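You operate a simulated robot arm through the tools that you are given. There is no shell and no other tool. Be economical: measure what you need, move in short steps, check, and stop when the job is done.

You are at the controls of a simulated robot arm. One attempt, no reset.

Task
Open the upper desk drawer, put the small dark socket in the inside of the upper desk drawer and shut the drawer again. Take the blue spring clip and leave it on the top of the grey bench. Take the red socket and leave it on the green parts tray. Do these in any order.

The check looks at the end state, three seconds after you hand in, the way a careful person would. Anything else that was tipped, shoved, dropped, spilled or broken makes it a failure.

Robot
A 5-joint arm with a two-finger parallel gripper on a trunk, on a base that drives. Base frame: it is fixed to the floor where the robot stands at the start and does not move with it; the origin is under the middle of the robot, x ahead of it, y to its left, z up. Readings come in mm, degrees, newtons and seconds.
It reaches about 1134 mm from its shoulder. Its first joint turns from -149.0 to 149.0 degrees. Places, roughly: blue spring clip [-2250, 4750, 750]; green parts tray [-2250, 4750, 750]; inside of the upper desk drawer [600, 400, 600]; red socket [-2250, 5000, 750]; small dark socket [-2250, 1750, 750]; top of the grey bench [-2300, 3600, 800]; upper desk drawer [600, 300, 700]. Payload 1.57 kg.
Tool frame: the origin (TCP) lies between the finger pads and is the grasp point; the fingertips stand 30 mm ahead of it; z points along the fingers, y is the line along which they close. The gripper opens to 110 mm. The fingers are 24 mm wide and 12 mm thick; the gripper's body (48 by 112 mm) begins 78 mm behind the TCP.
Orientation is told as [roll, pitch, yaw] about the base's x, y, z axes, in that order, counted from this pose: with the fingers straight down and closing along the base's y, the tool's x points along the base's -x, its y along +y and its z along -z.

Tools
- The arm moves only by the tool move_arm. Its argument "rows" is a list of rows, each a list of 7 numbers: the shift along the tool's x, y, z in units of 400 mm (1.0 is 400 mm), then the turn, a rotation vector about the tool's x, y, z in units of 60 degrees (1.0 is 60 degrees), then the closure, from 0 (fully open) to 1 (shut). In form: [[tx, ty, tz, rx, ry, rz, fingers], ...]. A call has 1 to 20 rows; each row is the pose to reach, as a shift and turn from the pose commanded when the call began, along the tool's axes at that moment. A call with a number of a shift or a turn outside -1 to 1 is refused whole. Rows are played at 5 a second. More than 50 mm and 8.6 degrees between two rows, or a gripper value outside its range, and nothing of the call is played. A pose out of reach is approached as far as the arm can. The call stops where the force on the tool passes 40 N (or 10 N more than at its start, if that is more) or the arm is blocked; 0.2 s more then pass. Each finger travels about 72 mm/s and halts on what it meets, pressing with about 28 N; the grip force reading is that of the motor and also rises with nothing between the fingers. The clock runs only during rows and for 0.2 s after the last one: add rows that repeat a pose to give the fingers time. It gives the time, the measured TCP pose, the force on the tool (base axes), the opening and the grip force at its end, in the units of the frame above (readings bear some noise), with the torque about the TCP (base axes, N m) and any sound that the robot's microphone picked up, and new pictures: "show" is both (left out), scene, wrist or none.
- Cameras (640 x 400 px; columns grow to the right, rows downward): "scene" is now at [23.7, 201.7, 1666.6]; the picture's right is [-0.21, -0.98, 0.00], its down [-0.82, 0.18, -0.54] and it looks along [0.53, -0.12, -0.84] (base axes); focal length 279 px, centre (320, 200). "wrist" rides on the gripper at [70, 16, -141] in the tool frame; the picture's right is [-0.23, 0.97, 0.00], its down [-0.86, -0.20, -0.48] and it looks along [-0.47, -0.11, 0.88] (tool axes); focal length 222 px, centre (320, 200). There is no depth. A picture from a camera that has moved, and an enlarged one, comes with that camera's place and axes in the base frame and with its lens.
- lift_body(by): slides the trunk up (or, below 0, down) by that many mm; the arm and the scene camera ride with it, the base frame stays. It gives what a move gives, with no picture.
- base_move(legs): drives the robot by 1 to 6 legs, each [ahead, turn to the left] in mm and degrees, along the robot's own axes; the way and the turn of a leg run together, so that a leg with both is an arc; at most 1500 mm and 180 degrees a leg. The arm and the cameras ride along, it lands a little off, and it stops where it bumps. It gives what a move gives, and a new picture of the scene camera.
- aim_head(pan, tilt): turns the head with the scene camera to pan (to the left, within 155 degrees either way) and tilt (down, from -29 to 69), counted from straight ahead of the robot. It gives what a move gives, and a new picture of the scene camera.
- inspect(camera, box): a new picture of the part [left, top, right, bottom] of that camera's present view, enlarged. The clock stands still meanwhile.
- finish_job(): hands the job in; it is judged then, once.

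Go step by step. Nothing tells you exact positions but the pictures and the camera data: compare them with the known pose of the tool, close in by small moves and look again before you grip or let go. The budget is 165 turns and 260 pictures, counting those below and the enlarged ones. Unless the task says otherwise, let go and move clear before handing in, and close with one line.

The tools are called after ">>>" as a command line: name --pt "numbers of a row" for each row, then --argument value for the rest, lists and objects as JSON in quotes. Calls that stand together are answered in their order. move_arm: Moves the arm, as the interface text tells. Its arguments: {"type":"object","properties":{"rows":{"type":"array"},"show":{"type":"string","enum":["both","scene","wrist","none"]}},"required":["rows"]} The other tools are called the same way: lift_body (by) slides the trunk up or down; base_move (legs) drives the base; aim_head (pan, tilt) turns the head that bears the scene camera; inspect (camera, box) takes an enlarged picture of a part of a camera's view; finish_job () hands the job in.

At the start:

```text
clock: 0.0
position: [775.7, -214.8, 967.3]
tcp_rot: [0.0, 0.0, -0.8]
contact_force: [0.2, -0.9, 0.3]
ft_torque: [-0.04, 0.01, 0.02]
grip_width: 110.0
gripper_force: 0.1
trunk travel left (down, up): [-700.0, 270.0]
robot x, y, heading: [2.9, 45.8, 0.2]
head pan, tilt: [-12.4, 57.0]
```

scene: 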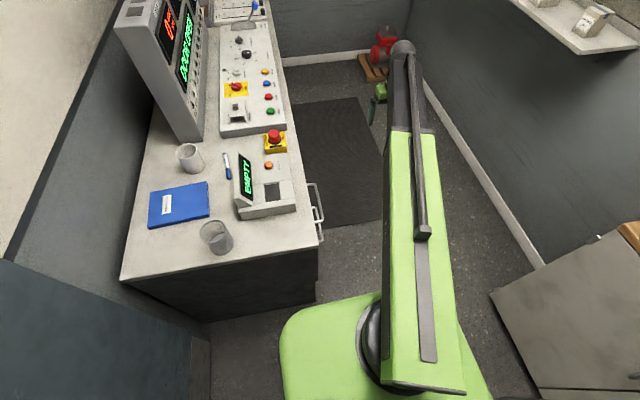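
wrist: 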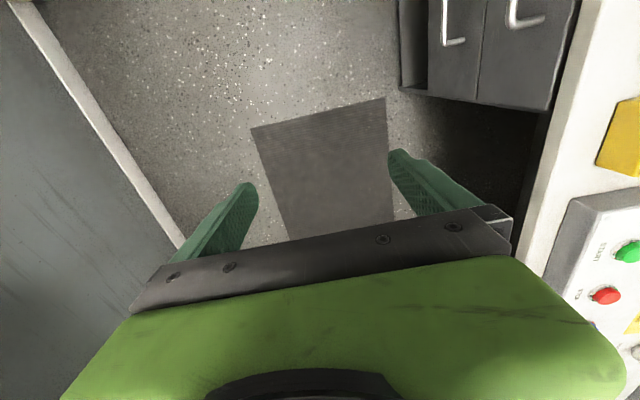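

I see a control desk to the left with drawer handles on its side facing -y. I look around the room first to learn the layout.

>>> aim_head --pan 20 --tilt 50

>>> aim_head --pan 100 --tilt 25

>>> aim_head --pan 150 --tilt 25

>>> aim_head --pan -140 --tilt 25

```text
clock: 1.0
position: [776.1, -214.5, 967.2]
tcp_rot: [0.0, -0.2, -0.8]
contact_force: [-0.3, 0.8, -0.6]
ft_torque: [0.01, 0.03, -0.01]
grip_width: 109.9
gripper_force: 0.0
trunk travel left (down, up): [-700.0, 270.0]
robot x, y, heading: [-0.4, 48.9, 0.2]
head pan, tilt: [20.0, 50.0]
camera scene: at [27.8, 243.3, 1675.6], right [0.34, -0.94, 0.0], down [-0.72, -0.26, -0.64], along [0.6, 0.22, -0.77], focal length 279 px, centre (320, 200)
```

scene: 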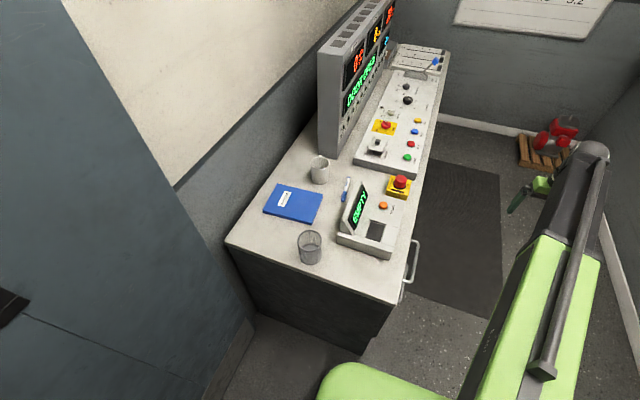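

```text
clock: 2.5
position: [774.7, -216.1, 968.8]
tcp_rot: [0.0, -0.2, -0.8]
contact_force: [-0.8, 1.5, -0.2]
ft_torque: [-0.05, 0.03, 0.01]
grip_width: 110.0
gripper_force: 0.1
trunk travel left (down, up): [-700.0, 270.0]
robot x, y, heading: [3.0, 45.1, 0.3]
head pan, tilt: [100.0, 25.0]
camera scene: at [-60.7, 307.3, 1713.1], right [0.98, 0.17, 0.0], down [0.07, -0.42, -0.91], along [-0.16, 0.89, -0.42], focal length 279 px, centre (320, 200)
```

scene: 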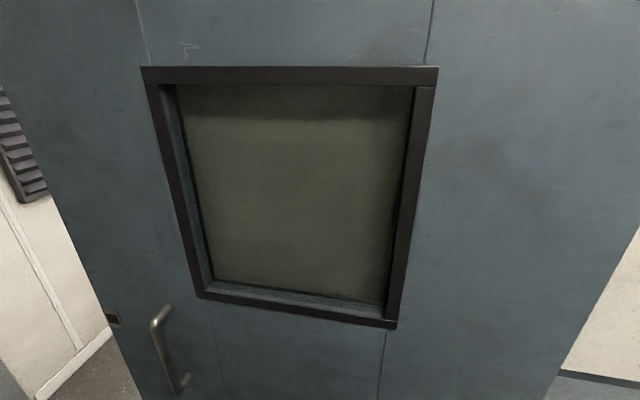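

```text
clock: 3.7
position: [776.7, -215.8, 967.1]
tcp_rot: [0.0, -0.2, -0.8]
contact_force: [-0.4, -0.1, 0.3]
ft_torque: [0.04, 0.0, 0.0]
grip_width: 110.3
gripper_force: 0.1
trunk travel left (down, up): [-700.0, 270.0]
robot x, y, heading: [2.6, 46.1, 0.2]
head pan, tilt: [150.0, 25.0]
camera scene: at [-124.4, 262.6, 1713.1], right [0.5, 0.87, 0.0], down [0.37, -0.21, -0.91], along [-0.79, 0.45, -0.42], focal length 279 px, centre (320, 200)
```

scene: 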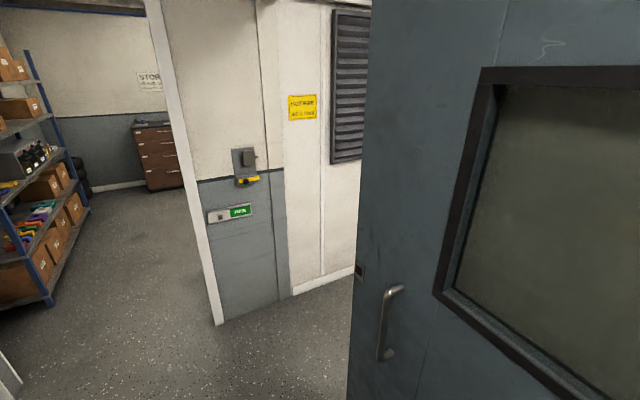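

```text
clock: 7.7
position: [775.7, -215.2, 967.2]
tcp_rot: [0.1, -0.1, -0.9]
contact_force: [-0.3, -0.8, 0.3]
ft_torque: [0.0, -0.01, 0.0]
grip_width: 109.9
gripper_force: 0.1
trunk travel left (down, up): [-700.0, 270.0]
robot x, y, heading: [2.2, 47.6, -0.0]
head pan, tilt: [-140.0, 25.0]
camera scene: at [-115.1, 157.2, 1713.2], right [-0.64, 0.77, 0.0], down [0.32, 0.27, -0.91], along [-0.69, -0.58, -0.42], focal length 279 px, centre (320, 200)
```

scene: 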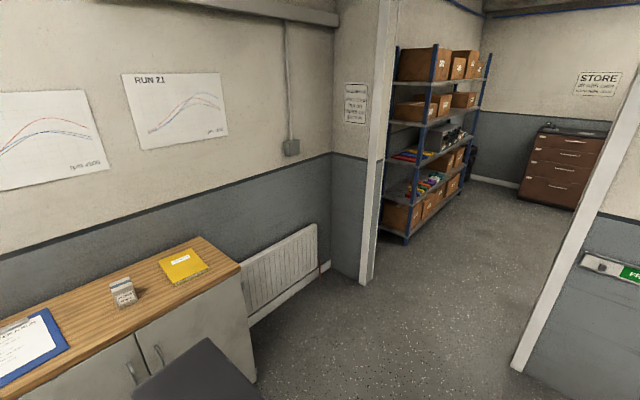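

The doorway is behind the robot at about x=-1860, y -795..417, and the other places lie beyond it. I will open the drawer first, so I look closely at its handle.

>>> aim_head --pan 5 --tilt 65

>>> inspect --camera "scene" --box '[150, 80, 350, 205]'

>>> inspect --camera "wrist" --box '[380, 0, 600, 138]'

```text
clock: 9.9
position: [776.6, -215.4, 967.0]
tcp_rot: [0.1, 0.0, -0.8]
contact_force: [0.2, 0.3, 0.3]
ft_torque: [0.01, 0.03, -0.02]
grip_width: 109.9
gripper_force: 0.0
trunk travel left (down, up): [-700.0, 270.0]
robot x, y, heading: [1.3, 44.3, -0.0]
head pan, tilt: [5.0, 65.0]
camera scene: at [15.8, 221.9, 1657.5], right [0.09, -1.0, 0.0], down [-0.9, -0.08, -0.42], along [0.42, 0.04, -0.91], focal length 279 px, centre (320, 200)
```

scene: 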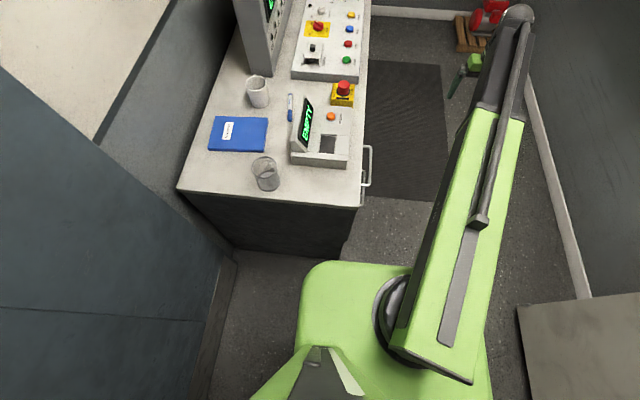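

```text
3.20 times, centred on (250, 142) of scene
camera zoom: at [15.8, 221.9, 1657.5], right [0.09, -1.0, 0.0], down [-0.9, -0.08, -0.42], along [0.42, 0.04, -0.91], focal length 894 px, centre (544, 384)
```

zoom: 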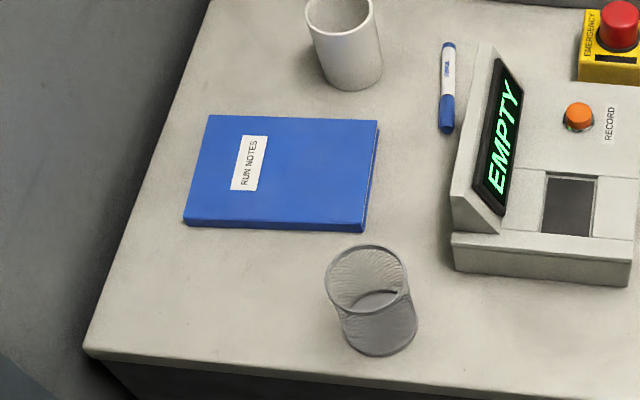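

```text
2.90 times, centred on (490, 69) of wrist
camera zoom: at [705.6, -197.6, 1109.0], right [0.24, 0.97, 0.0], down [0.85, -0.21, 0.48], along [0.47, -0.12, -0.88], focal length 644 px, centre (-173, 580)
```

zoom: 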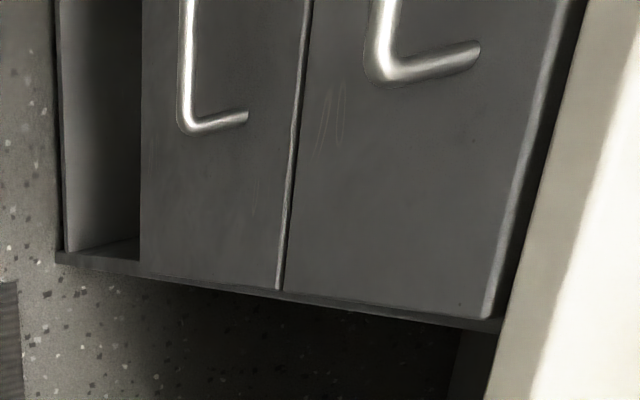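

The upper drawer's handle is a bar along x under the desk edge. I zoom in on it to locate it by two views.

>>> inspect --camera "scene" --box '[320, 135, 420, 215]'

>>> inspect --camera "wrist" --box '[400, 0, 560, 100]'

>>> aim_head --pan -60 --tilt 55

```text
5.00 times, centred on (370, 175) of scene
camera zoom: at [15.8, 221.9, 1657.5], right [0.09, -1.0, 0.0], down [-0.9, -0.08, -0.42], along [0.42, 0.04, -0.91], focal length 1396 px, centre (70, 325)
```

zoom: 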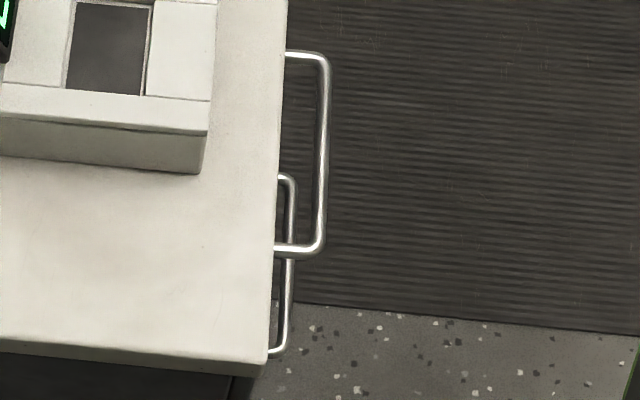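

```text
4.00 times, centred on (480, 50) of wrist
camera zoom: at [705.6, -197.6, 1109.0], right [0.24, 0.97, 0.0], down [0.85, -0.21, 0.48], along [0.47, -0.12, -0.88], focal length 888 px, centre (-320, 800)
```

zoom: 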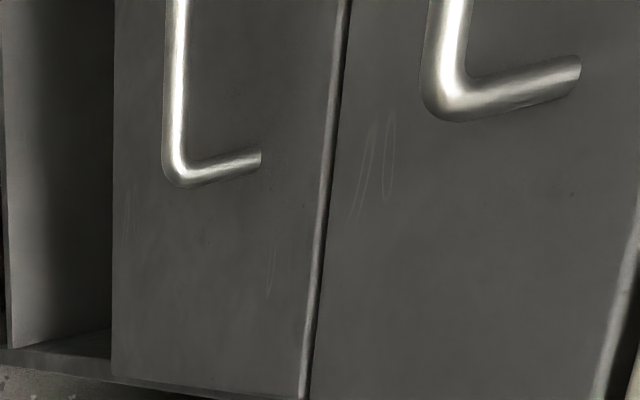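

```text
clock: 11.3
position: [775.9, -215.1, 966.2]
tcp_rot: [0.0, -0.1, -0.7]
contact_force: [0.4, 0.8, 0.7]
ft_torque: [0.02, 0.04, 0.0]
grip_width: 110.0
gripper_force: 0.1
trunk travel left (down, up): [-700.0, 270.0]
robot x, y, heading: [-0.2, 48.4, 0.1]
head pan, tilt: [-60.0, 55.0]
camera scene: at [-8.5, 154.2, 1669.1], right [-0.87, -0.5, 0.0], down [-0.41, 0.71, -0.57], along [0.29, -0.5, -0.82], focal length 279 px, centre (320, 200)
```

scene: 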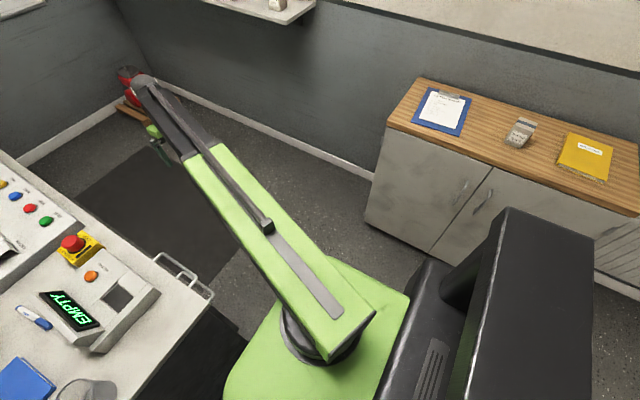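

The upper handle's bar runs x≈538–712 at y≈75, z≈715, with the drawer front at y≈122. I move the tool over the middle of it, still high.

>>> move_arm --pt "0.054 0.104 0 0 0 0 0" --pt "0.108 0.208 0 0 0 0 0" --pt "0.162 0.312 0 0 0 0 0" --pt "0.216 0.416 0 0 0 0 0" --pt "0.27 0.52 0 0 0 0 0" --pt "0.324 0.624 0 0 0 0 0" --pt "0.378 0.72 0 0 0 0 0" --pt "0.378 0.72 0.1 0 0 0 0" --pt "0.378 0.72 0.2 0 0 0 0" --show "wrist"

>>> aim_head --pan 0 --tilt 60

```text
clock: 13.3
position: [628.3, 74.0, 967.7]
tcp_rot: [0.0, -0.1, -0.8]
contact_force: [-0.5, 0.1, -0.2]
ft_torque: [-0.01, -0.02, 0.01]
grip_width: 110.1
gripper_force: 0.0
out of reach, approached as far as the arm can: row 8, 9
trunk travel left (down, up): [-700.0, 270.0]
robot x, y, heading: [2.3, 46.8, 0.2]
head pan, tilt: [-60.0, 55.0]
camera wrist: at [558.0, 91.8, 1109.0], right [0.24, 0.97, 0.0], down [0.85, -0.21, 0.48], along [0.47, -0.12, -0.88], focal length 222 px, centre (320, 200)
```

wrist: 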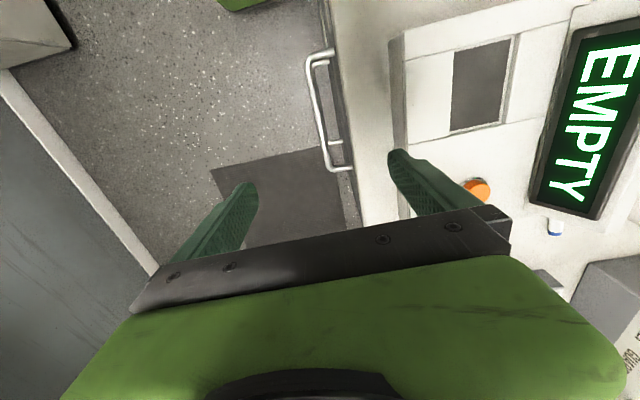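

```text
clock: 14.6
position: [628.5, 72.8, 967.7]
tcp_rot: [0.0, -0.1, -0.8]
contact_force: [0.1, -0.4, 0.7]
ft_torque: [-0.02, 0.02, 0.02]
grip_width: 109.9
gripper_force: 0.1
trunk travel left (down, up): [-700.0, 270.0]
robot x, y, heading: [3.3, 47.0, 0.3]
head pan, tilt: [0.0, 60.0]
camera scene: at [22.0, 216.6, 1663.1], right [0.0, -1.0, 0.0], down [-0.87, 0.0, -0.5], along [0.5, 0.0, -0.87], focal length 279 px, centre (320, 200)
```

scene: 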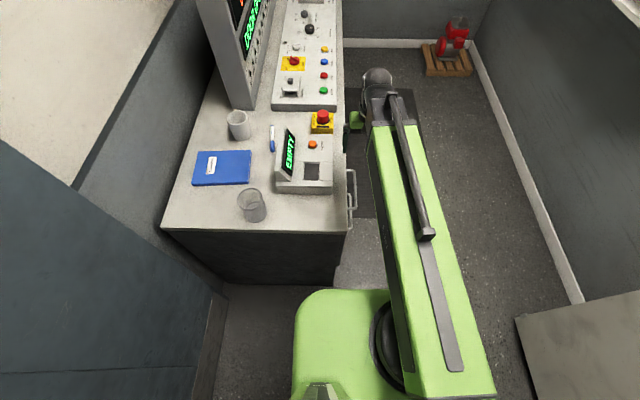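

The trunk must come down for this height. I zoom on the handle to fix the bar and the desk edge before lowering.

>>> inspect --camera "wrist" --box '[270, 20, 430, 190]'

>>> inspect --camera "scene" --box '[300, 80, 460, 240]'

```text
2.35 times, centred on (350, 105) of wrist
camera zoom: at [558.1, 91.7, 1109.0], right [0.24, 0.97, 0.0], down [0.85, -0.21, 0.48], along [0.47, -0.12, -0.88], focal length 523 px, centre (249, 424)
```

zoom: 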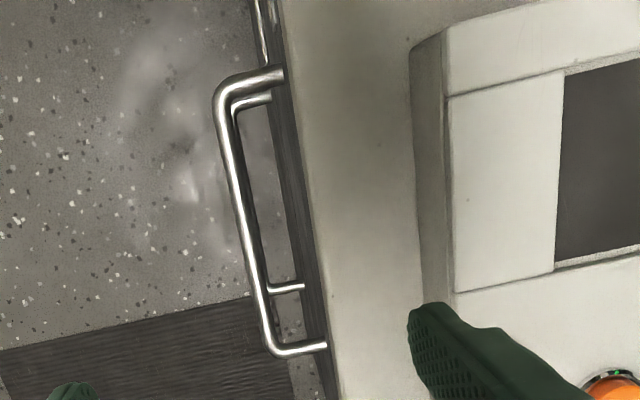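

```text
2.50 times, centred on (380, 160) of scene
camera zoom: at [22.0, 216.6, 1663.1], right [0.0, -1.0, 0.0], down [-0.87, 0.0, -0.5], along [0.5, 0.0, -0.87], focal length 698 px, centre (170, 300)
```

zoom: 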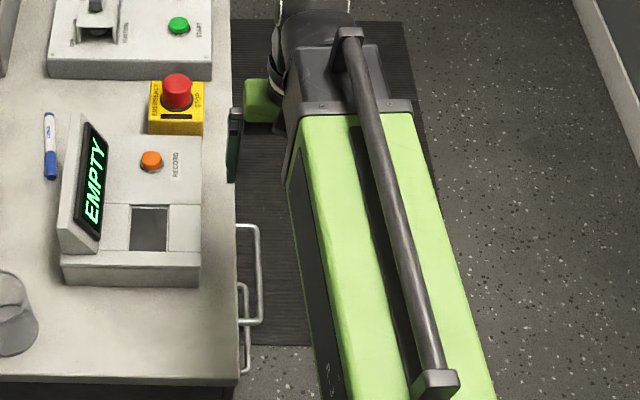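

Bar centre is about y=76, z=720; the desk edge is at y≈113, top z≈790. I narrow the fingers to about 35 mm so the inner one passes between bar and desk, then lower the trunk.

>>> move_arm --pt "0.02 0.005 0 0 0 0 0.68" --pt "0.02 0.005 0 0 0 0 0.68" --pt "0.02 0.005 0 0 0 0 0.68" --pt "0.02 0.005 0 0 0 0 0.68" --show "none"

>>> lift_body --by -150

>>> inspect --camera "wrist" --box '[160, 0, 560, 250]'

```text
clock: 15.6
position: [620.4, 76.5, 966.4]
tcp_rot: [0.0, -0.1, -0.8]
contact_force: [0.5, -0.2, -0.5]
ft_torque: [-0.02, 0.02, -0.02]
grip_width: 35.3
gripper_force: 0.1
trunk travel left (down, up): [-700.0, 270.0]
robot x, y, heading: [3.4, 43.7, 0.1]
head pan, tilt: [0.0, 60.0]
```

```text
clock: 17.4
position: [620.6, 75.4, 816.5]
tcp_rot: [0.0, 0.0, -0.8]
contact_force: [0.0, 0.3, -0.2]
ft_torque: [0.0, 0.0, 0.0]
grip_width: 35.3
gripper_force: 0.0
trunk travel left (down, up): [-550.0, 420.0]
robot x, y, heading: [0.1, 44.2, 0.2]
head pan, tilt: [0.0, 60.0]
```

```text
1.60 times, centred on (360, 125) of wrist
camera zoom: at [550.6, 94.5, 959.0], right [0.24, 0.97, 0.0], down [0.85, -0.21, 0.48], along [0.47, -0.12, -0.88], focal length 355 px, centre (256, 320)
```

zoom: 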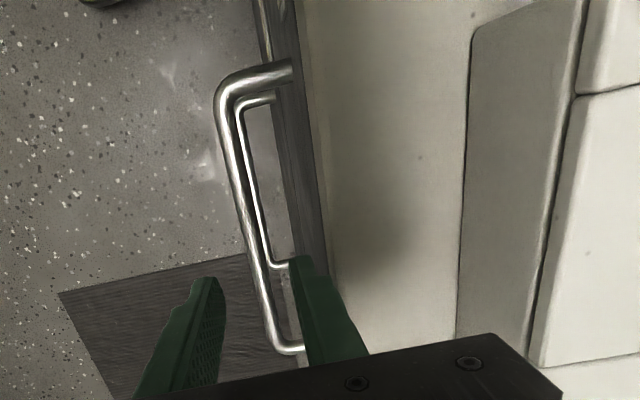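

The fingers straddle the bar line in y (bar ≈76, desk edge ≈115). I lower the trunk to put the tips around the bar.

>>> lift_body --by -78

>>> inspect --camera "wrist" --box '[160, 0, 560, 250]'

```text
clock: 18.5
position: [621.6, 76.8, 739.6]
tcp_rot: [0.0, -0.1, -0.8]
contact_force: [-0.2, 0.1, -0.2]
ft_torque: [0.02, 0.0, 0.01]
grip_width: 35.2
gripper_force: 0.0
trunk travel left (down, up): [-472.0, 498.0]
robot x, y, heading: [1.0, 47.1, 0.2]
head pan, tilt: [0.0, 60.0]
```

```text
1.60 times, centred on (360, 125) of wrist
camera zoom: at [550.6, 94.5, 881.0], right [0.24, 0.97, 0.0], down [0.85, -0.21, 0.48], along [0.47, -0.12, -0.88], focal length 355 px, centre (256, 320)
```

zoom: 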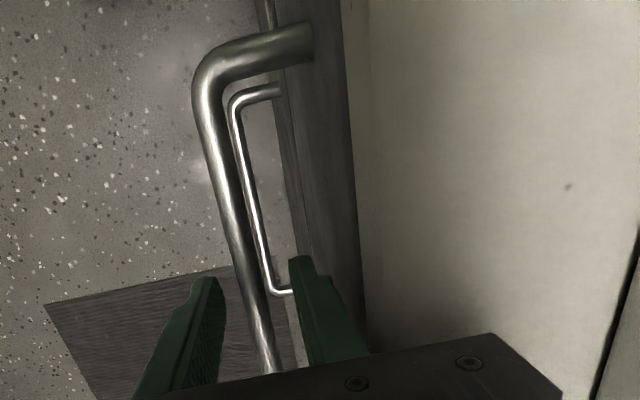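

Bar is between the fingers. I close on it.

>>> move_arm --pt "0 0 0 0 0 0 0.95" --pt "0 0 0 0 0 0 0.95" --pt "0 0 0 0 0 0 0.95" --show "wrist"

```text
clock: 19.3
position: [620.8, 76.7, 738.5]
tcp_rot: [-0.1, -0.1, -0.8]
contact_force: [0.2, -5.4, 1.8]
ft_torque: [-0.1, 0.17, -0.28]
grip_width: 11.8
gripper_force: 29.7
trunk travel left (down, up): [-472.0, 498.0]
robot x, y, heading: [0.1, 39.7, 0.3]
head pan, tilt: [0.0, 60.0]
camera wrist: at [550.6, 94.1, 881.0], right [0.24, 0.97, 0.0], down [0.85, -0.21, 0.48], along [0.47, -0.12, -0.88], focal length 222 px, centre (320, 200)
```

wrist: 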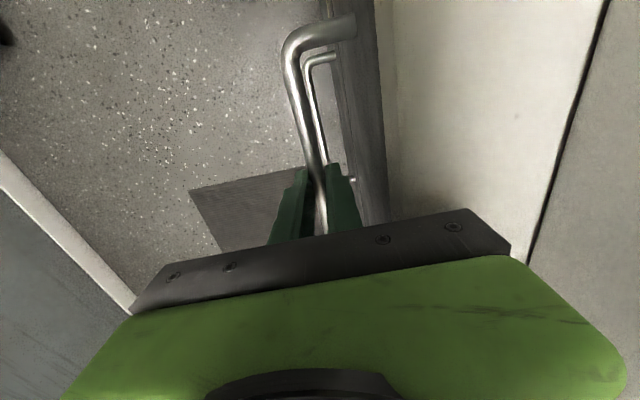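

Grip holds (11.8 mm wide). I pull the drawer gently along -y.

>>> move_arm --pt "0 -0.05 0 0 0 0 0.95" --pt "0 -0.1 0 0 0 0 0.95" --pt "0 -0.15 0 0 0 0 0.95" --pt "0 -0.2 0 0 0 0 0.95" --pt "0 -0.25 0 0 0 0 0.95" --pt "0 -0.3 0 0 0 0 0.95" --pt "0 -0.35 0 0 0 0 0.95" --pt "0 -0.4 0 0 0 0 0.95" --pt "0 -0.45 0 0 0 0 0.95" --pt "0 -0.5 0 0 0 0 0.95"

```text
clock: 21.5
position: [616.9, -124.7, 740.2]
tcp_rot: [-0.2, 0.0, -0.9]
contact_force: [-21.5, -1.2, -6.1]
ft_torque: [-0.03, 0.39, -0.27]
grip_width: 12.0
gripper_force: 29.3
trunk travel left (down, up): [-472.0, 498.0]
robot x, y, heading: [-0.2, 47.6, -0.2]
head pan, tilt: [0.0, 60.0]
camera scene: at [20.8, 216.3, 1435.2], right [0.0, -1.0, 0.0], down [-0.87, 0.0, -0.5], along [0.5, 0.0, -0.87], focal length 279 px, centre (320, 200)
camera wrist: at [547.2, -106.4, 881.7], right [0.24, 0.97, 0.0], down [0.85, -0.21, 0.48], along [0.46, -0.12, -0.88], focal length 222 px, centre (320, 200)
```

scene: 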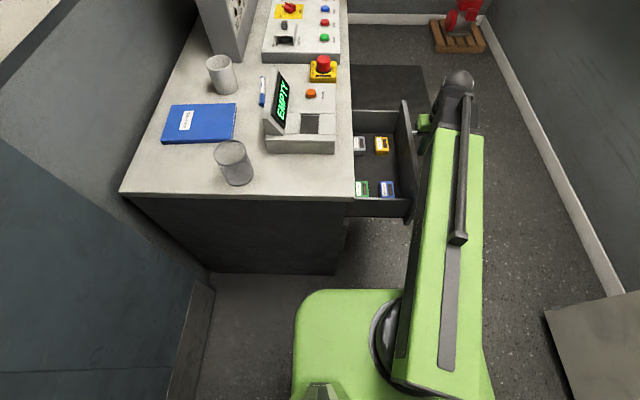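
wrist: 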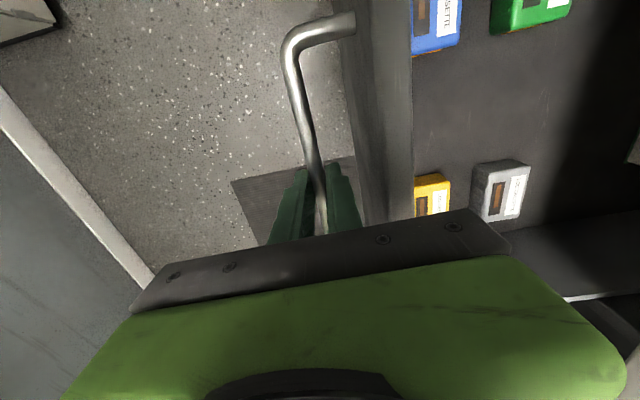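

The drawer is open 200 mm and shows four cassettes with free space in the middle. I relieve the sideways force and pull 40 mm further.

>>> move_arm --pt "-0.008 0 0 0 0 0 0.95" --pt "-0.009 -0.05 0 0 0 0 0.95" --pt "-0.01 -0.1 0 0 0 0 0.95" --pt "-0.01 -0.1 0 0 0 0 0.95" --show "none"

```text
clock: 22.5
position: [621.6, -163.1, 739.2]
tcp_rot: [0.0, -0.1, -0.8]
contact_force: [-20.6, -1.7, 2.9]
ft_torque: [-0.01, 0.7, -0.23]
grip_width: 11.9
gripper_force: 29.4
trunk travel left (down, up): [-472.0, 498.0]
robot x, y, heading: [1.4, 46.2, 0.1]
head pan, tilt: [0.0, 60.0]
```

Drawer opened about 240 mm. I let go (partly open) and rise clear with the trunk.

>>> move_arm --pt "0 0 0 0 0 0 0.68" --pt "0 0 0 0 0 0 0.68" --pt "0 0 0 0 0 0 0.68" --show "none"

>>> lift_body --by 250

>>> inspect --camera "wrist" --box '[0, 0, 640, 400]'

>>> inspect --camera "scene" --box '[300, 40, 500, 240]'

```text
clock: 23.3
position: [620.8, -163.2, 738.1]
tcp_rot: [-0.1, -0.1, -0.8]
contact_force: [0.0, -1.2, -0.1]
ft_torque: [-0.02, -0.02, 0.02]
grip_width: 35.2
gripper_force: 0.0
trunk travel left (down, up): [-472.0, 498.0]
robot x, y, heading: [-2.4, 45.8, -0.2]
head pan, tilt: [0.0, 60.0]
```

```text
clock: 25.9
position: [622.5, -163.4, 989.1]
tcp_rot: [0.0, -0.1, -0.8]
contact_force: [0.4, -0.5, -0.2]
ft_torque: [0.0, 0.01, 0.01]
grip_width: 35.4
gripper_force: 0.1
trunk travel left (down, up): [-722.0, 248.0]
robot x, y, heading: [1.8, 45.8, 0.1]
head pan, tilt: [0.0, 60.0]
```

```text
1.00 times, centred on (320, 200) of wrist (not enlarged: the box is as wide or as high as the picture)
camera zoom: at [551.9, -145.7, 1130.9], right [0.24, 0.97, 0.0], down [0.85, -0.21, 0.48], along [0.47, -0.12, -0.88], focal length 222 px, centre (320, 200)
```

zoom: 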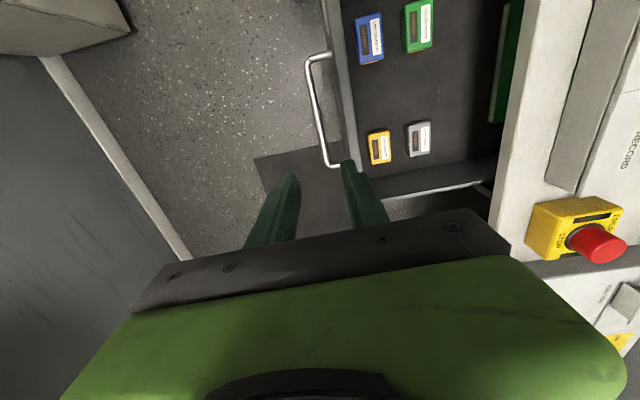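

```text
2.00 times, centred on (400, 140) of scene
camera zoom: at [22.0, 216.6, 1685.1], right [0.0, -1.0, 0.0], down [-0.87, 0.0, -0.5], along [0.5, 0.0, -0.87], focal length 558 px, centre (160, 320)
```

zoom: 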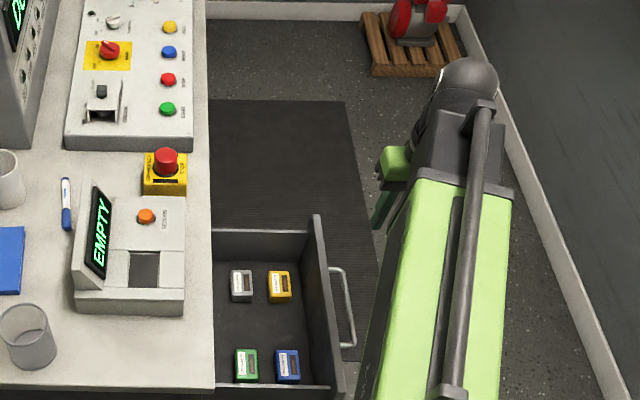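

The drawer stands open and clear of the tool. I back the robot away from the desk and look around for the way to the other stations.

>>> base_move --legs '[[-950, 0]]'

>>> aim_head --pan 110 --tilt 20

>>> aim_head --pan 155 --tilt 20

```text
clock: 30.9
position: [-328.3, -163.7, 989.2]
tcp_rot: [0.0, -0.1, -0.9]
contact_force: [0.3, 0.4, 0.3]
ft_torque: [0.0, 0.01, 0.0]
grip_width: 35.1
gripper_force: 0.1
trunk travel left (down, up): [-722.0, 248.0]
robot x, y, heading: [-949.1, 48.0, -0.3]
head pan, tilt: [0.0, 60.0]
camera scene: at [-927.8, 216.6, 1685.1], right [0.0, -1.0, 0.0], down [-0.87, 0.0, -0.5], along [0.5, 0.0, -0.87], focal length 279 px, centre (320, 200)
```

scene: 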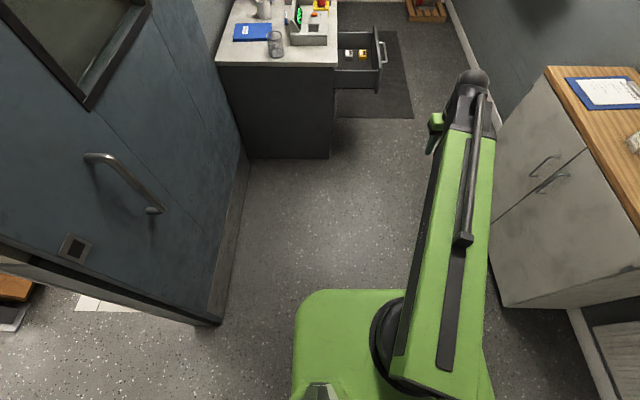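

```text
clock: 32.7
position: [-328.8, -164.7, 989.2]
tcp_rot: [-0.1, -0.1, -0.9]
contact_force: [0.0, -0.1, -0.3]
ft_torque: [0.0, -0.01, -0.01]
grip_width: 35.3
gripper_force: 0.1
trunk travel left (down, up): [-722.0, 248.0]
robot x, y, heading: [-949.4, 46.8, 0.0]
head pan, tilt: [110.0, 20.0]
camera scene: at [-1025.7, 304.4, 1743.2], right [0.94, 0.34, 0.0], down [0.12, -0.32, -0.94], along [-0.32, 0.88, -0.34], focal length 279 px, centre (320, 200)
```

scene: 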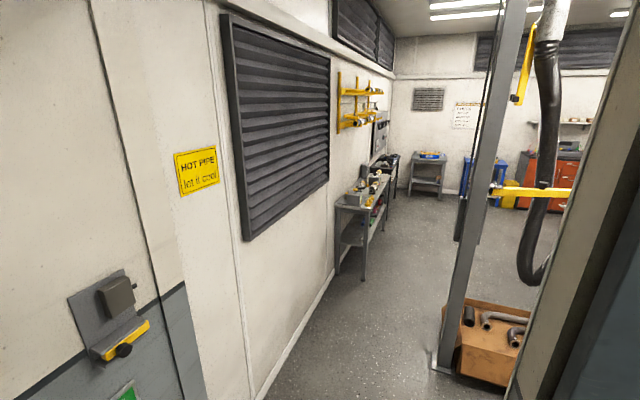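

```text
clock: 33.9
position: [-328.8, -164.5, 989.4]
tcp_rot: [0.0, -0.1, -0.9]
contact_force: [0.6, 0.2, -0.5]
ft_torque: [-0.01, -0.02, 0.0]
grip_width: 35.1
gripper_force: 0.0
trunk travel left (down, up): [-722.0, 248.0]
robot x, y, heading: [-948.0, 45.2, 0.0]
head pan, tilt: [154.7, 20.0]
camera scene: at [-1078.1, 256.9, 1743.2], right [0.43, 0.9, 0.0], down [0.31, -0.15, -0.94], along [-0.85, 0.4, -0.34], focal length 279 px, centre (320, 200)
```

scene: 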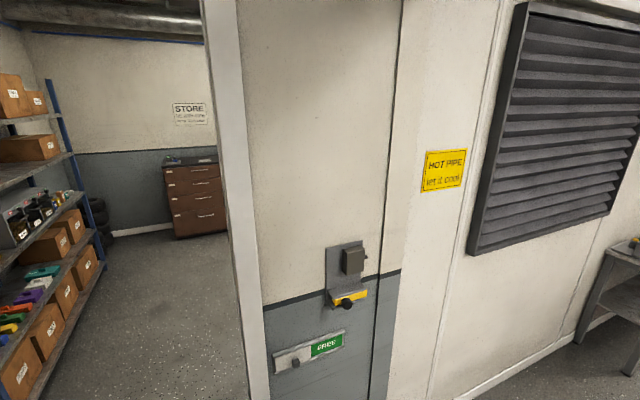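

The open door at y≈760 leads to a workshop with grey benches along the left wall. I zoom in to identify the stations.

>>> aim_head --pan 100 --tilt 15

>>> inspect --camera "scene" --box '[220, 120, 460, 270]'

>>> inspect --camera "scene" --box '[360, 50, 620, 250]'

```text
clock: 35.1
position: [-328.1, -163.6, 988.9]
tcp_rot: [-0.1, -0.1, -0.9]
contact_force: [0.1, 0.2, 0.4]
ft_torque: [-0.01, 0.0, -0.01]
grip_width: 35.1
gripper_force: 0.1
trunk travel left (down, up): [-722.0, 248.0]
robot x, y, heading: [-950.0, 48.2, 0.0]
head pan, tilt: [100.0, 15.0]
camera scene: at [-1010.2, 308.8, 1751.4], right [0.99, 0.17, 0.0], down [0.04, -0.26, -0.97], along [-0.17, 0.95, -0.26], focal length 279 px, centre (320, 200)
```

scene: 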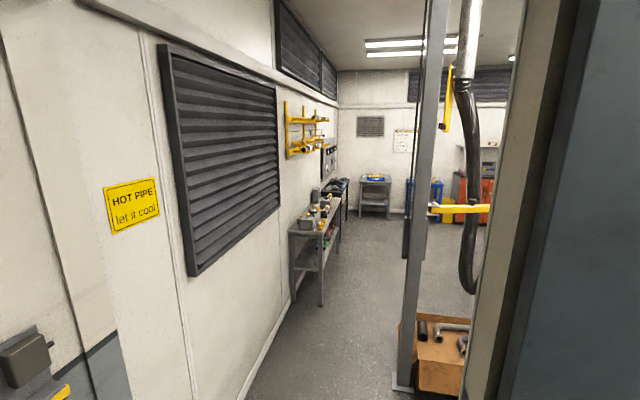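

```text
2.67 times, centred on (340, 195) of scene
camera zoom: at [-1010.2, 308.8, 1751.4], right [0.99, 0.17, 0.0], down [0.04, -0.26, -0.97], along [-0.17, 0.95, -0.26], focal length 744 px, centre (267, 213)
```

zoom: 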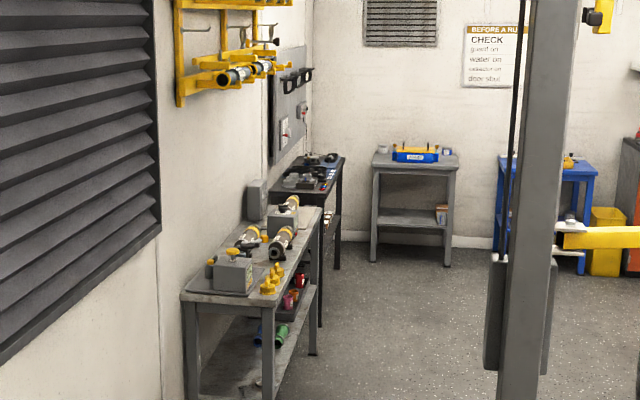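

```text
2.00 times, centred on (490, 150) of scene
camera zoom: at [-1010.2, 308.8, 1751.4], right [0.99, 0.17, 0.0], down [0.04, -0.26, -0.97], along [-0.17, 0.95, -0.26], focal length 558 px, centre (-20, 300)
```

zoom: 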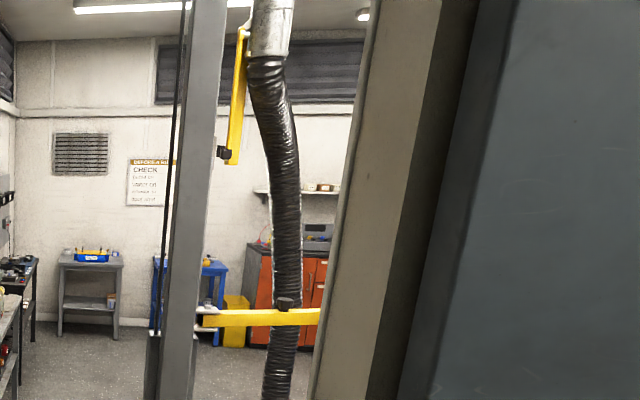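

The near bench looks to be at about x -1750..-1430, y 2700..4000, a dark bench beyond it. I back up a bit, turn left and drive into the doorway, then look again.

>>> base_move --legs '[[-200, 0], [0, 90], [900, 0]]'

>>> aim_head --pan 30 --tilt 25

>>> aim_head --pan -40 --tilt 25

```text
clock: 44.9
position: [-946.0, 1576.7, 989.9]
tcp_rot: [0.1, -0.1, 89.7]
contact_force: [-0.7, -0.5, 0.1]
ft_torque: [-0.01, 0.06, 0.02]
grip_width: 35.3
gripper_force: 0.0
trunk travel left (down, up): [-722.0, 248.0]
robot x, y, heading: [-1151.5, 954.4, 90.2]
head pan, tilt: [100.0, 15.0]
camera scene: at [-1416.7, 893.4, 1751.4], right [-0.17, 0.98, 0.0], down [0.25, 0.05, -0.97], along [-0.95, -0.17, -0.26], focal length 279 px, centre (320, 200)
```

scene: 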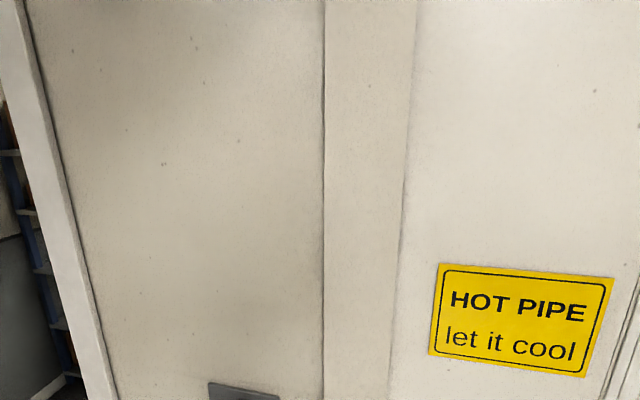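

```text
clock: 46.3
position: [-945.3, 1575.7, 989.0]
tcp_rot: [0.0, 0.0, 89.6]
contact_force: [0.4, 0.0, 0.7]
ft_torque: [0.01, 0.01, 0.01]
grip_width: 35.3
gripper_force: 0.1
trunk travel left (down, up): [-722.0, 248.0]
robot x, y, heading: [-1154.2, 951.2, 90.2]
head pan, tilt: [30.0, 25.0]
camera scene: at [-1370.8, 989.2, 1735.2], right [0.87, 0.5, 0.0], down [0.21, -0.37, -0.91], along [-0.45, 0.78, -0.42], focal length 279 px, centre (320, 200)
```

scene: 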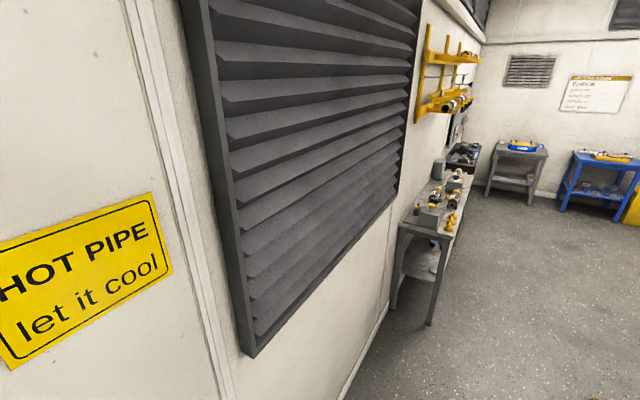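

```text
clock: 47.7
position: [-944.7, 1577.8, 989.4]
tcp_rot: [0.0, -0.1, 89.6]
contact_force: [0.0, -0.2, 0.5]
ft_torque: [-0.01, 0.02, -0.01]
grip_width: 35.4
gripper_force: 0.1
trunk travel left (down, up): [-722.0, 248.0]
robot x, y, heading: [-1153.5, 950.8, 90.1]
head pan, tilt: [-40.0, 25.0]
camera scene: at [-1265.5, 980.2, 1735.2], right [0.77, -0.64, 0.0], down [-0.27, -0.32, -0.91], along [0.58, 0.7, -0.42], focal length 279 px, centre (320, 200)
```

scene: 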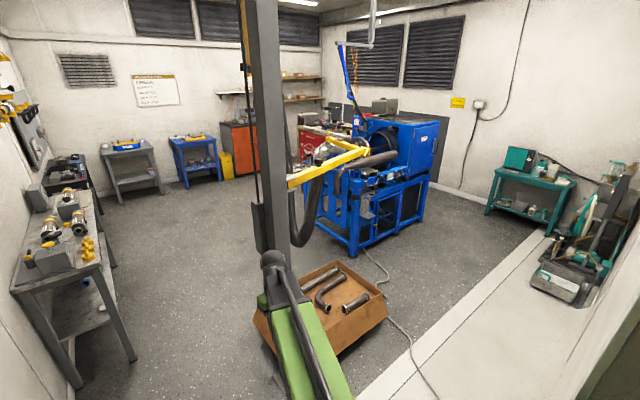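

The workshop holds several benches. I zoom on each to find the tray, clip and sockets.

>>> inspect --camera "scene" --box '[0, 130, 240, 280]'

>>> inspect --camera "scene" --box '[470, 120, 640, 320]'

>>> inspect --camera "scene" --box '[180, 60, 420, 210]'

```text
2.67 times, centred on (120, 205) of scene
camera zoom: at [-1265.5, 980.2, 1735.2], right [0.77, -0.64, 0.0], down [-0.27, -0.32, -0.91], along [0.58, 0.7, -0.42], focal length 744 px, centre (853, 187)
```

zoom: 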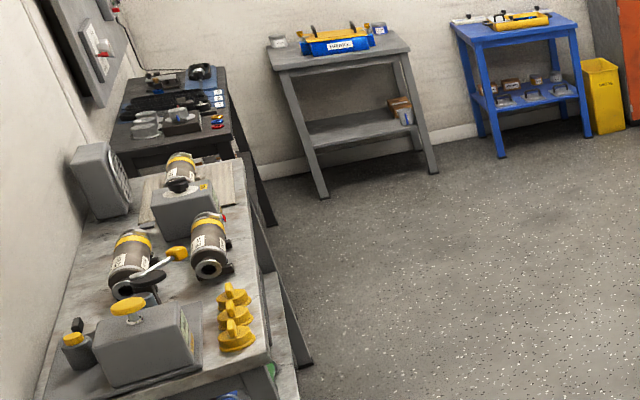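

```text
2.00 times, centred on (555, 220) of scene
camera zoom: at [-1265.5, 980.2, 1735.2], right [0.77, -0.64, 0.0], down [-0.27, -0.32, -0.91], along [0.58, 0.7, -0.42], focal length 558 px, centre (-150, 160)
```

zoom: 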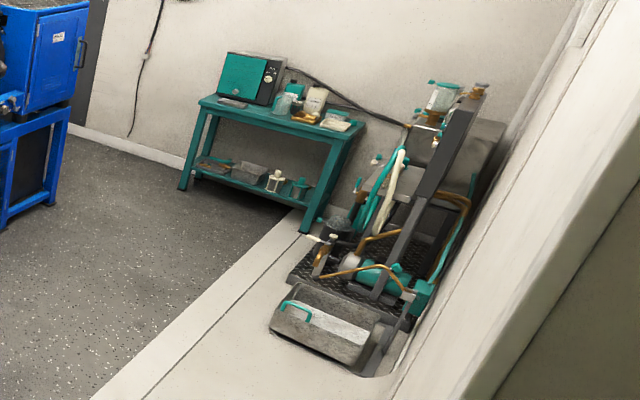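

```text
2.67 times, centred on (300, 135) of scene
camera zoom: at [-1265.5, 980.2, 1735.2], right [0.77, -0.64, 0.0], down [-0.27, -0.32, -0.91], along [0.58, 0.7, -0.42], focal length 744 px, centre (373, 373)
```

zoom: 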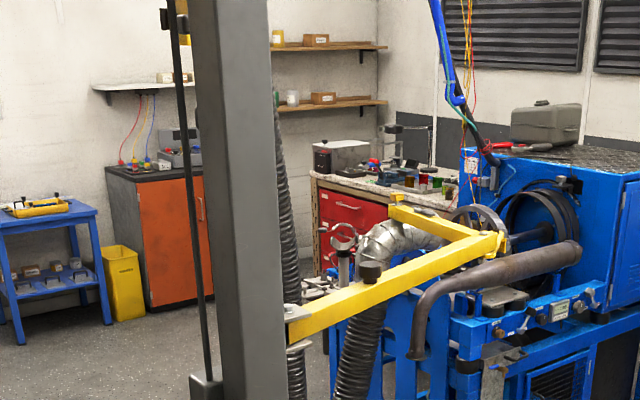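

The dark bench beyond the grey one has small coloured items. I bring the tool to the robot's midline and drive closer along the benches.

>>> move_arm --pt "0 0.1 0 0 0 0 0.3" --pt "0 0.2 0 0 0 0 0.3" --pt "0 0.3 0 0 0 0 0.3" --pt "0 0.4 0 0 0 0 0.3" --pt "0 0.5 0 0 0 0 0.3" --show "none"

>>> base_move --legs '[[900, -10]]'

>>> aim_head --pan 45 --tilt 30

```text
clock: 48.9
position: [-1146.1, 1577.3, 988.5]
tcp_rot: [-0.1, -0.1, 89.6]
contact_force: [-0.5, -0.1, 0.3]
ft_torque: [-0.04, 0.0, 0.03]
grip_width: 77.0
gripper_force: 0.0
trunk travel left (down, up): [-722.0, 248.0]
robot x, y, heading: [-1150.9, 952.3, 90.0]
head pan, tilt: [-40.0, 25.0]
```

```text
clock: 53.7
position: [-960.5, 2473.4, 988.7]
tcp_rot: [0.0, 0.0, 79.7]
contact_force: [0.2, -0.3, -0.5]
ft_torque: [-0.03, 0.01, 0.02]
grip_width: 77.1
gripper_force: 0.1
trunk travel left (down, up): [-722.0, 248.0]
robot x, y, heading: [-1077.7, 1859.6, 80.0]
head pan, tilt: [-40.0, 25.0]
camera scene: at [-1181.4, 1905.8, 1735.2], right [0.64, -0.76, 0.0], down [-0.32, -0.27, -0.91], along [0.69, 0.58, -0.42], focal length 279 px, centre (320, 200)
```

scene: 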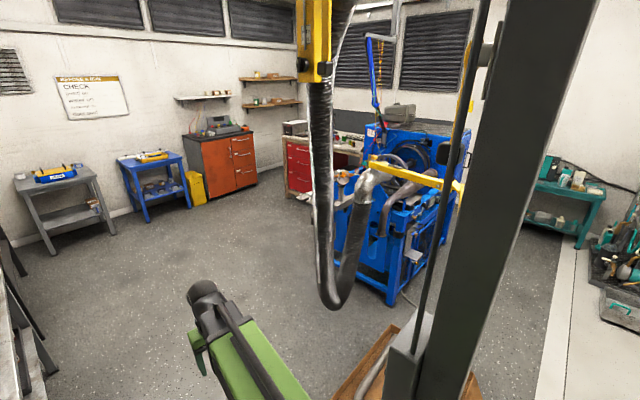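

```text
clock: 55.3
position: [-960.8, 2473.9, 988.9]
tcp_rot: [-0.1, -0.1, 79.7]
contact_force: [-0.1, 0.5, 0.0]
ft_torque: [0.0, -0.01, -0.01]
grip_width: 77.3
gripper_force: 0.1
trunk travel left (down, up): [-722.0, 248.0]
robot x, y, heading: [-1074.5, 1863.6, 80.1]
head pan, tilt: [45.0, 30.0]
camera scene: at [-1303.9, 1920.0, 1727.2], right [0.82, 0.57, 0.0], down [0.29, -0.41, -0.87], along [-0.5, 0.71, -0.5], focal length 279 px, centre (320, 200)
```

scene: 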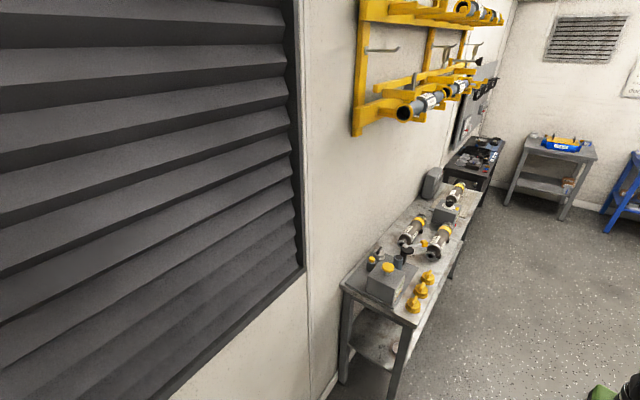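

>>> inspect --camera "scene" --box '[420, 120, 520, 200]'

>>> inspect --camera "scene" --box '[330, 160, 490, 330]'

```text
5.00 times, centred on (470, 160) of scene
camera zoom: at [-1303.9, 1920.0, 1727.2], right [0.82, 0.57, 0.0], down [0.29, -0.41, -0.87], along [-0.5, 0.71, -0.5], focal length 1396 px, centre (-430, 400)
```

zoom: 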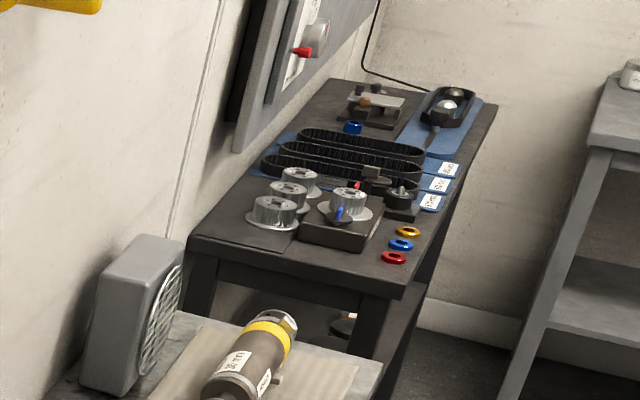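

```text
2.35 times, centred on (410, 245) of scene
camera zoom: at [-1303.9, 1920.0, 1727.2], right [0.82, 0.57, 0.0], down [0.29, -0.41, -0.87], along [-0.5, 0.71, -0.5], focal length 657 px, centre (108, 94)
```

zoom: 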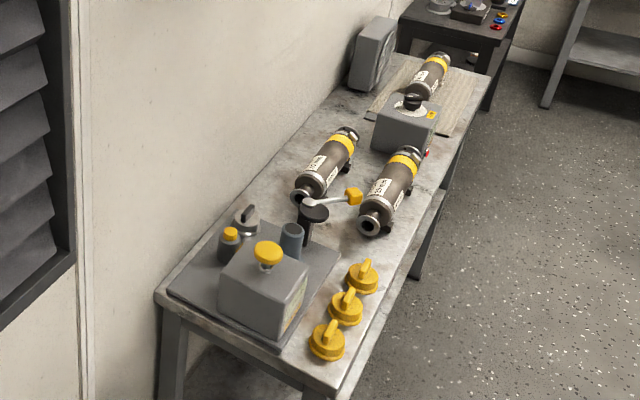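

None of the wanted items are here; their x of -2250 lies behind this wall, so they must be in the store room. I go back and face the store doorway.

>>> base_move --legs '[[-900, 10], [-1190, 0]]'

>>> base_move --legs '[[0, 90]]'

>>> aim_head --pan 0 --tilt 25

```text
clock: 65.6
position: [-1150.2, 399.7, 989.1]
tcp_rot: [0.0, -0.1, 89.4]
contact_force: [-0.4, -0.3, 0.1]
ft_torque: [0.0, 0.01, -0.02]
grip_width: 77.0
gripper_force: 0.1
trunk travel left (down, up): [-722.0, 248.0]
robot x, y, heading: [-1160.9, -220.3, 90.0]
head pan, tilt: [45.0, 30.0]
camera scene: at [-1394.1, -203.3, 1727.2], right [0.71, 0.71, 0.0], down [0.35, -0.35, -0.87], along [-0.61, 0.61, -0.5], focal length 279 px, centre (320, 200)
```

scene: 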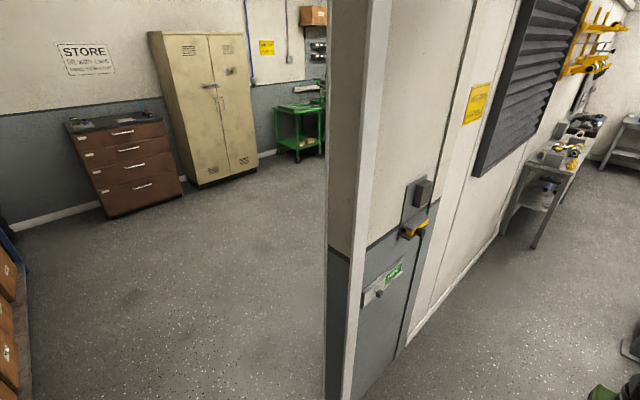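

```text
clock: 69.9
position: [-1783.7, -251.1, 989.3]
tcp_rot: [0.0, -0.1, 178.9]
contact_force: [-0.3, 0.1, -0.2]
ft_torque: [0.03, -0.02, -0.01]
grip_width: 77.3
gripper_force: 0.0
trunk travel left (down, up): [-722.0, 248.0]
robot x, y, heading: [-1164.2, -264.6, 179.2]
head pan, tilt: [45.0, 30.0]
camera scene: at [-1181.6, -500.2, 1727.3], right [-0.7, 0.71, 0.0], down [0.36, 0.35, -0.87], along [-0.62, -0.61, -0.5], focal length 279 px, centre (320, 200)
```

scene: 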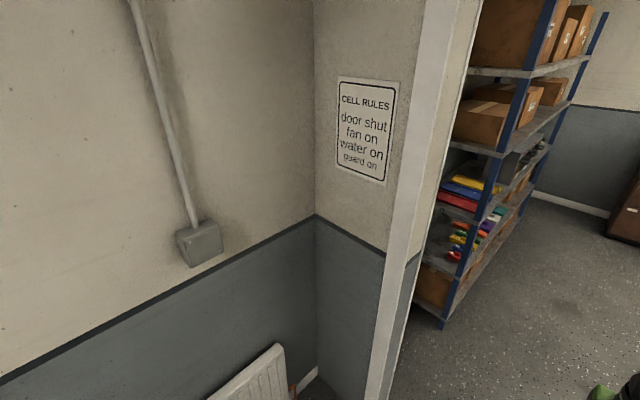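

```text
clock: 71.0
position: [-1784.8, -251.4, 988.9]
tcp_rot: [0.0, -0.2, 179.0]
contact_force: [0.0, 0.6, -0.1]
ft_torque: [-0.01, -0.01, -0.01]
grip_width: 77.1
gripper_force: 0.2
trunk travel left (down, up): [-722.0, 248.0]
robot x, y, heading: [-1161.1, -267.6, 179.4]
head pan, tilt: [0.0, 25.0]
camera scene: at [-1209.6, -436.1, 1735.2], right [0.01, 1.0, 0.0], down [0.42, 0.0, -0.91], along [-0.91, 0.01, -0.42], focal length 279 px, centre (320, 200)
```

scene: 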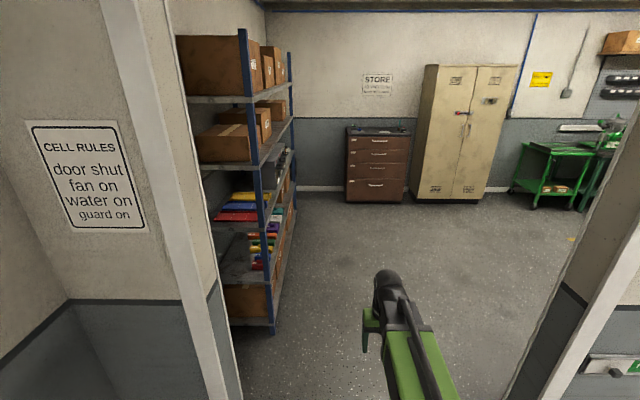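

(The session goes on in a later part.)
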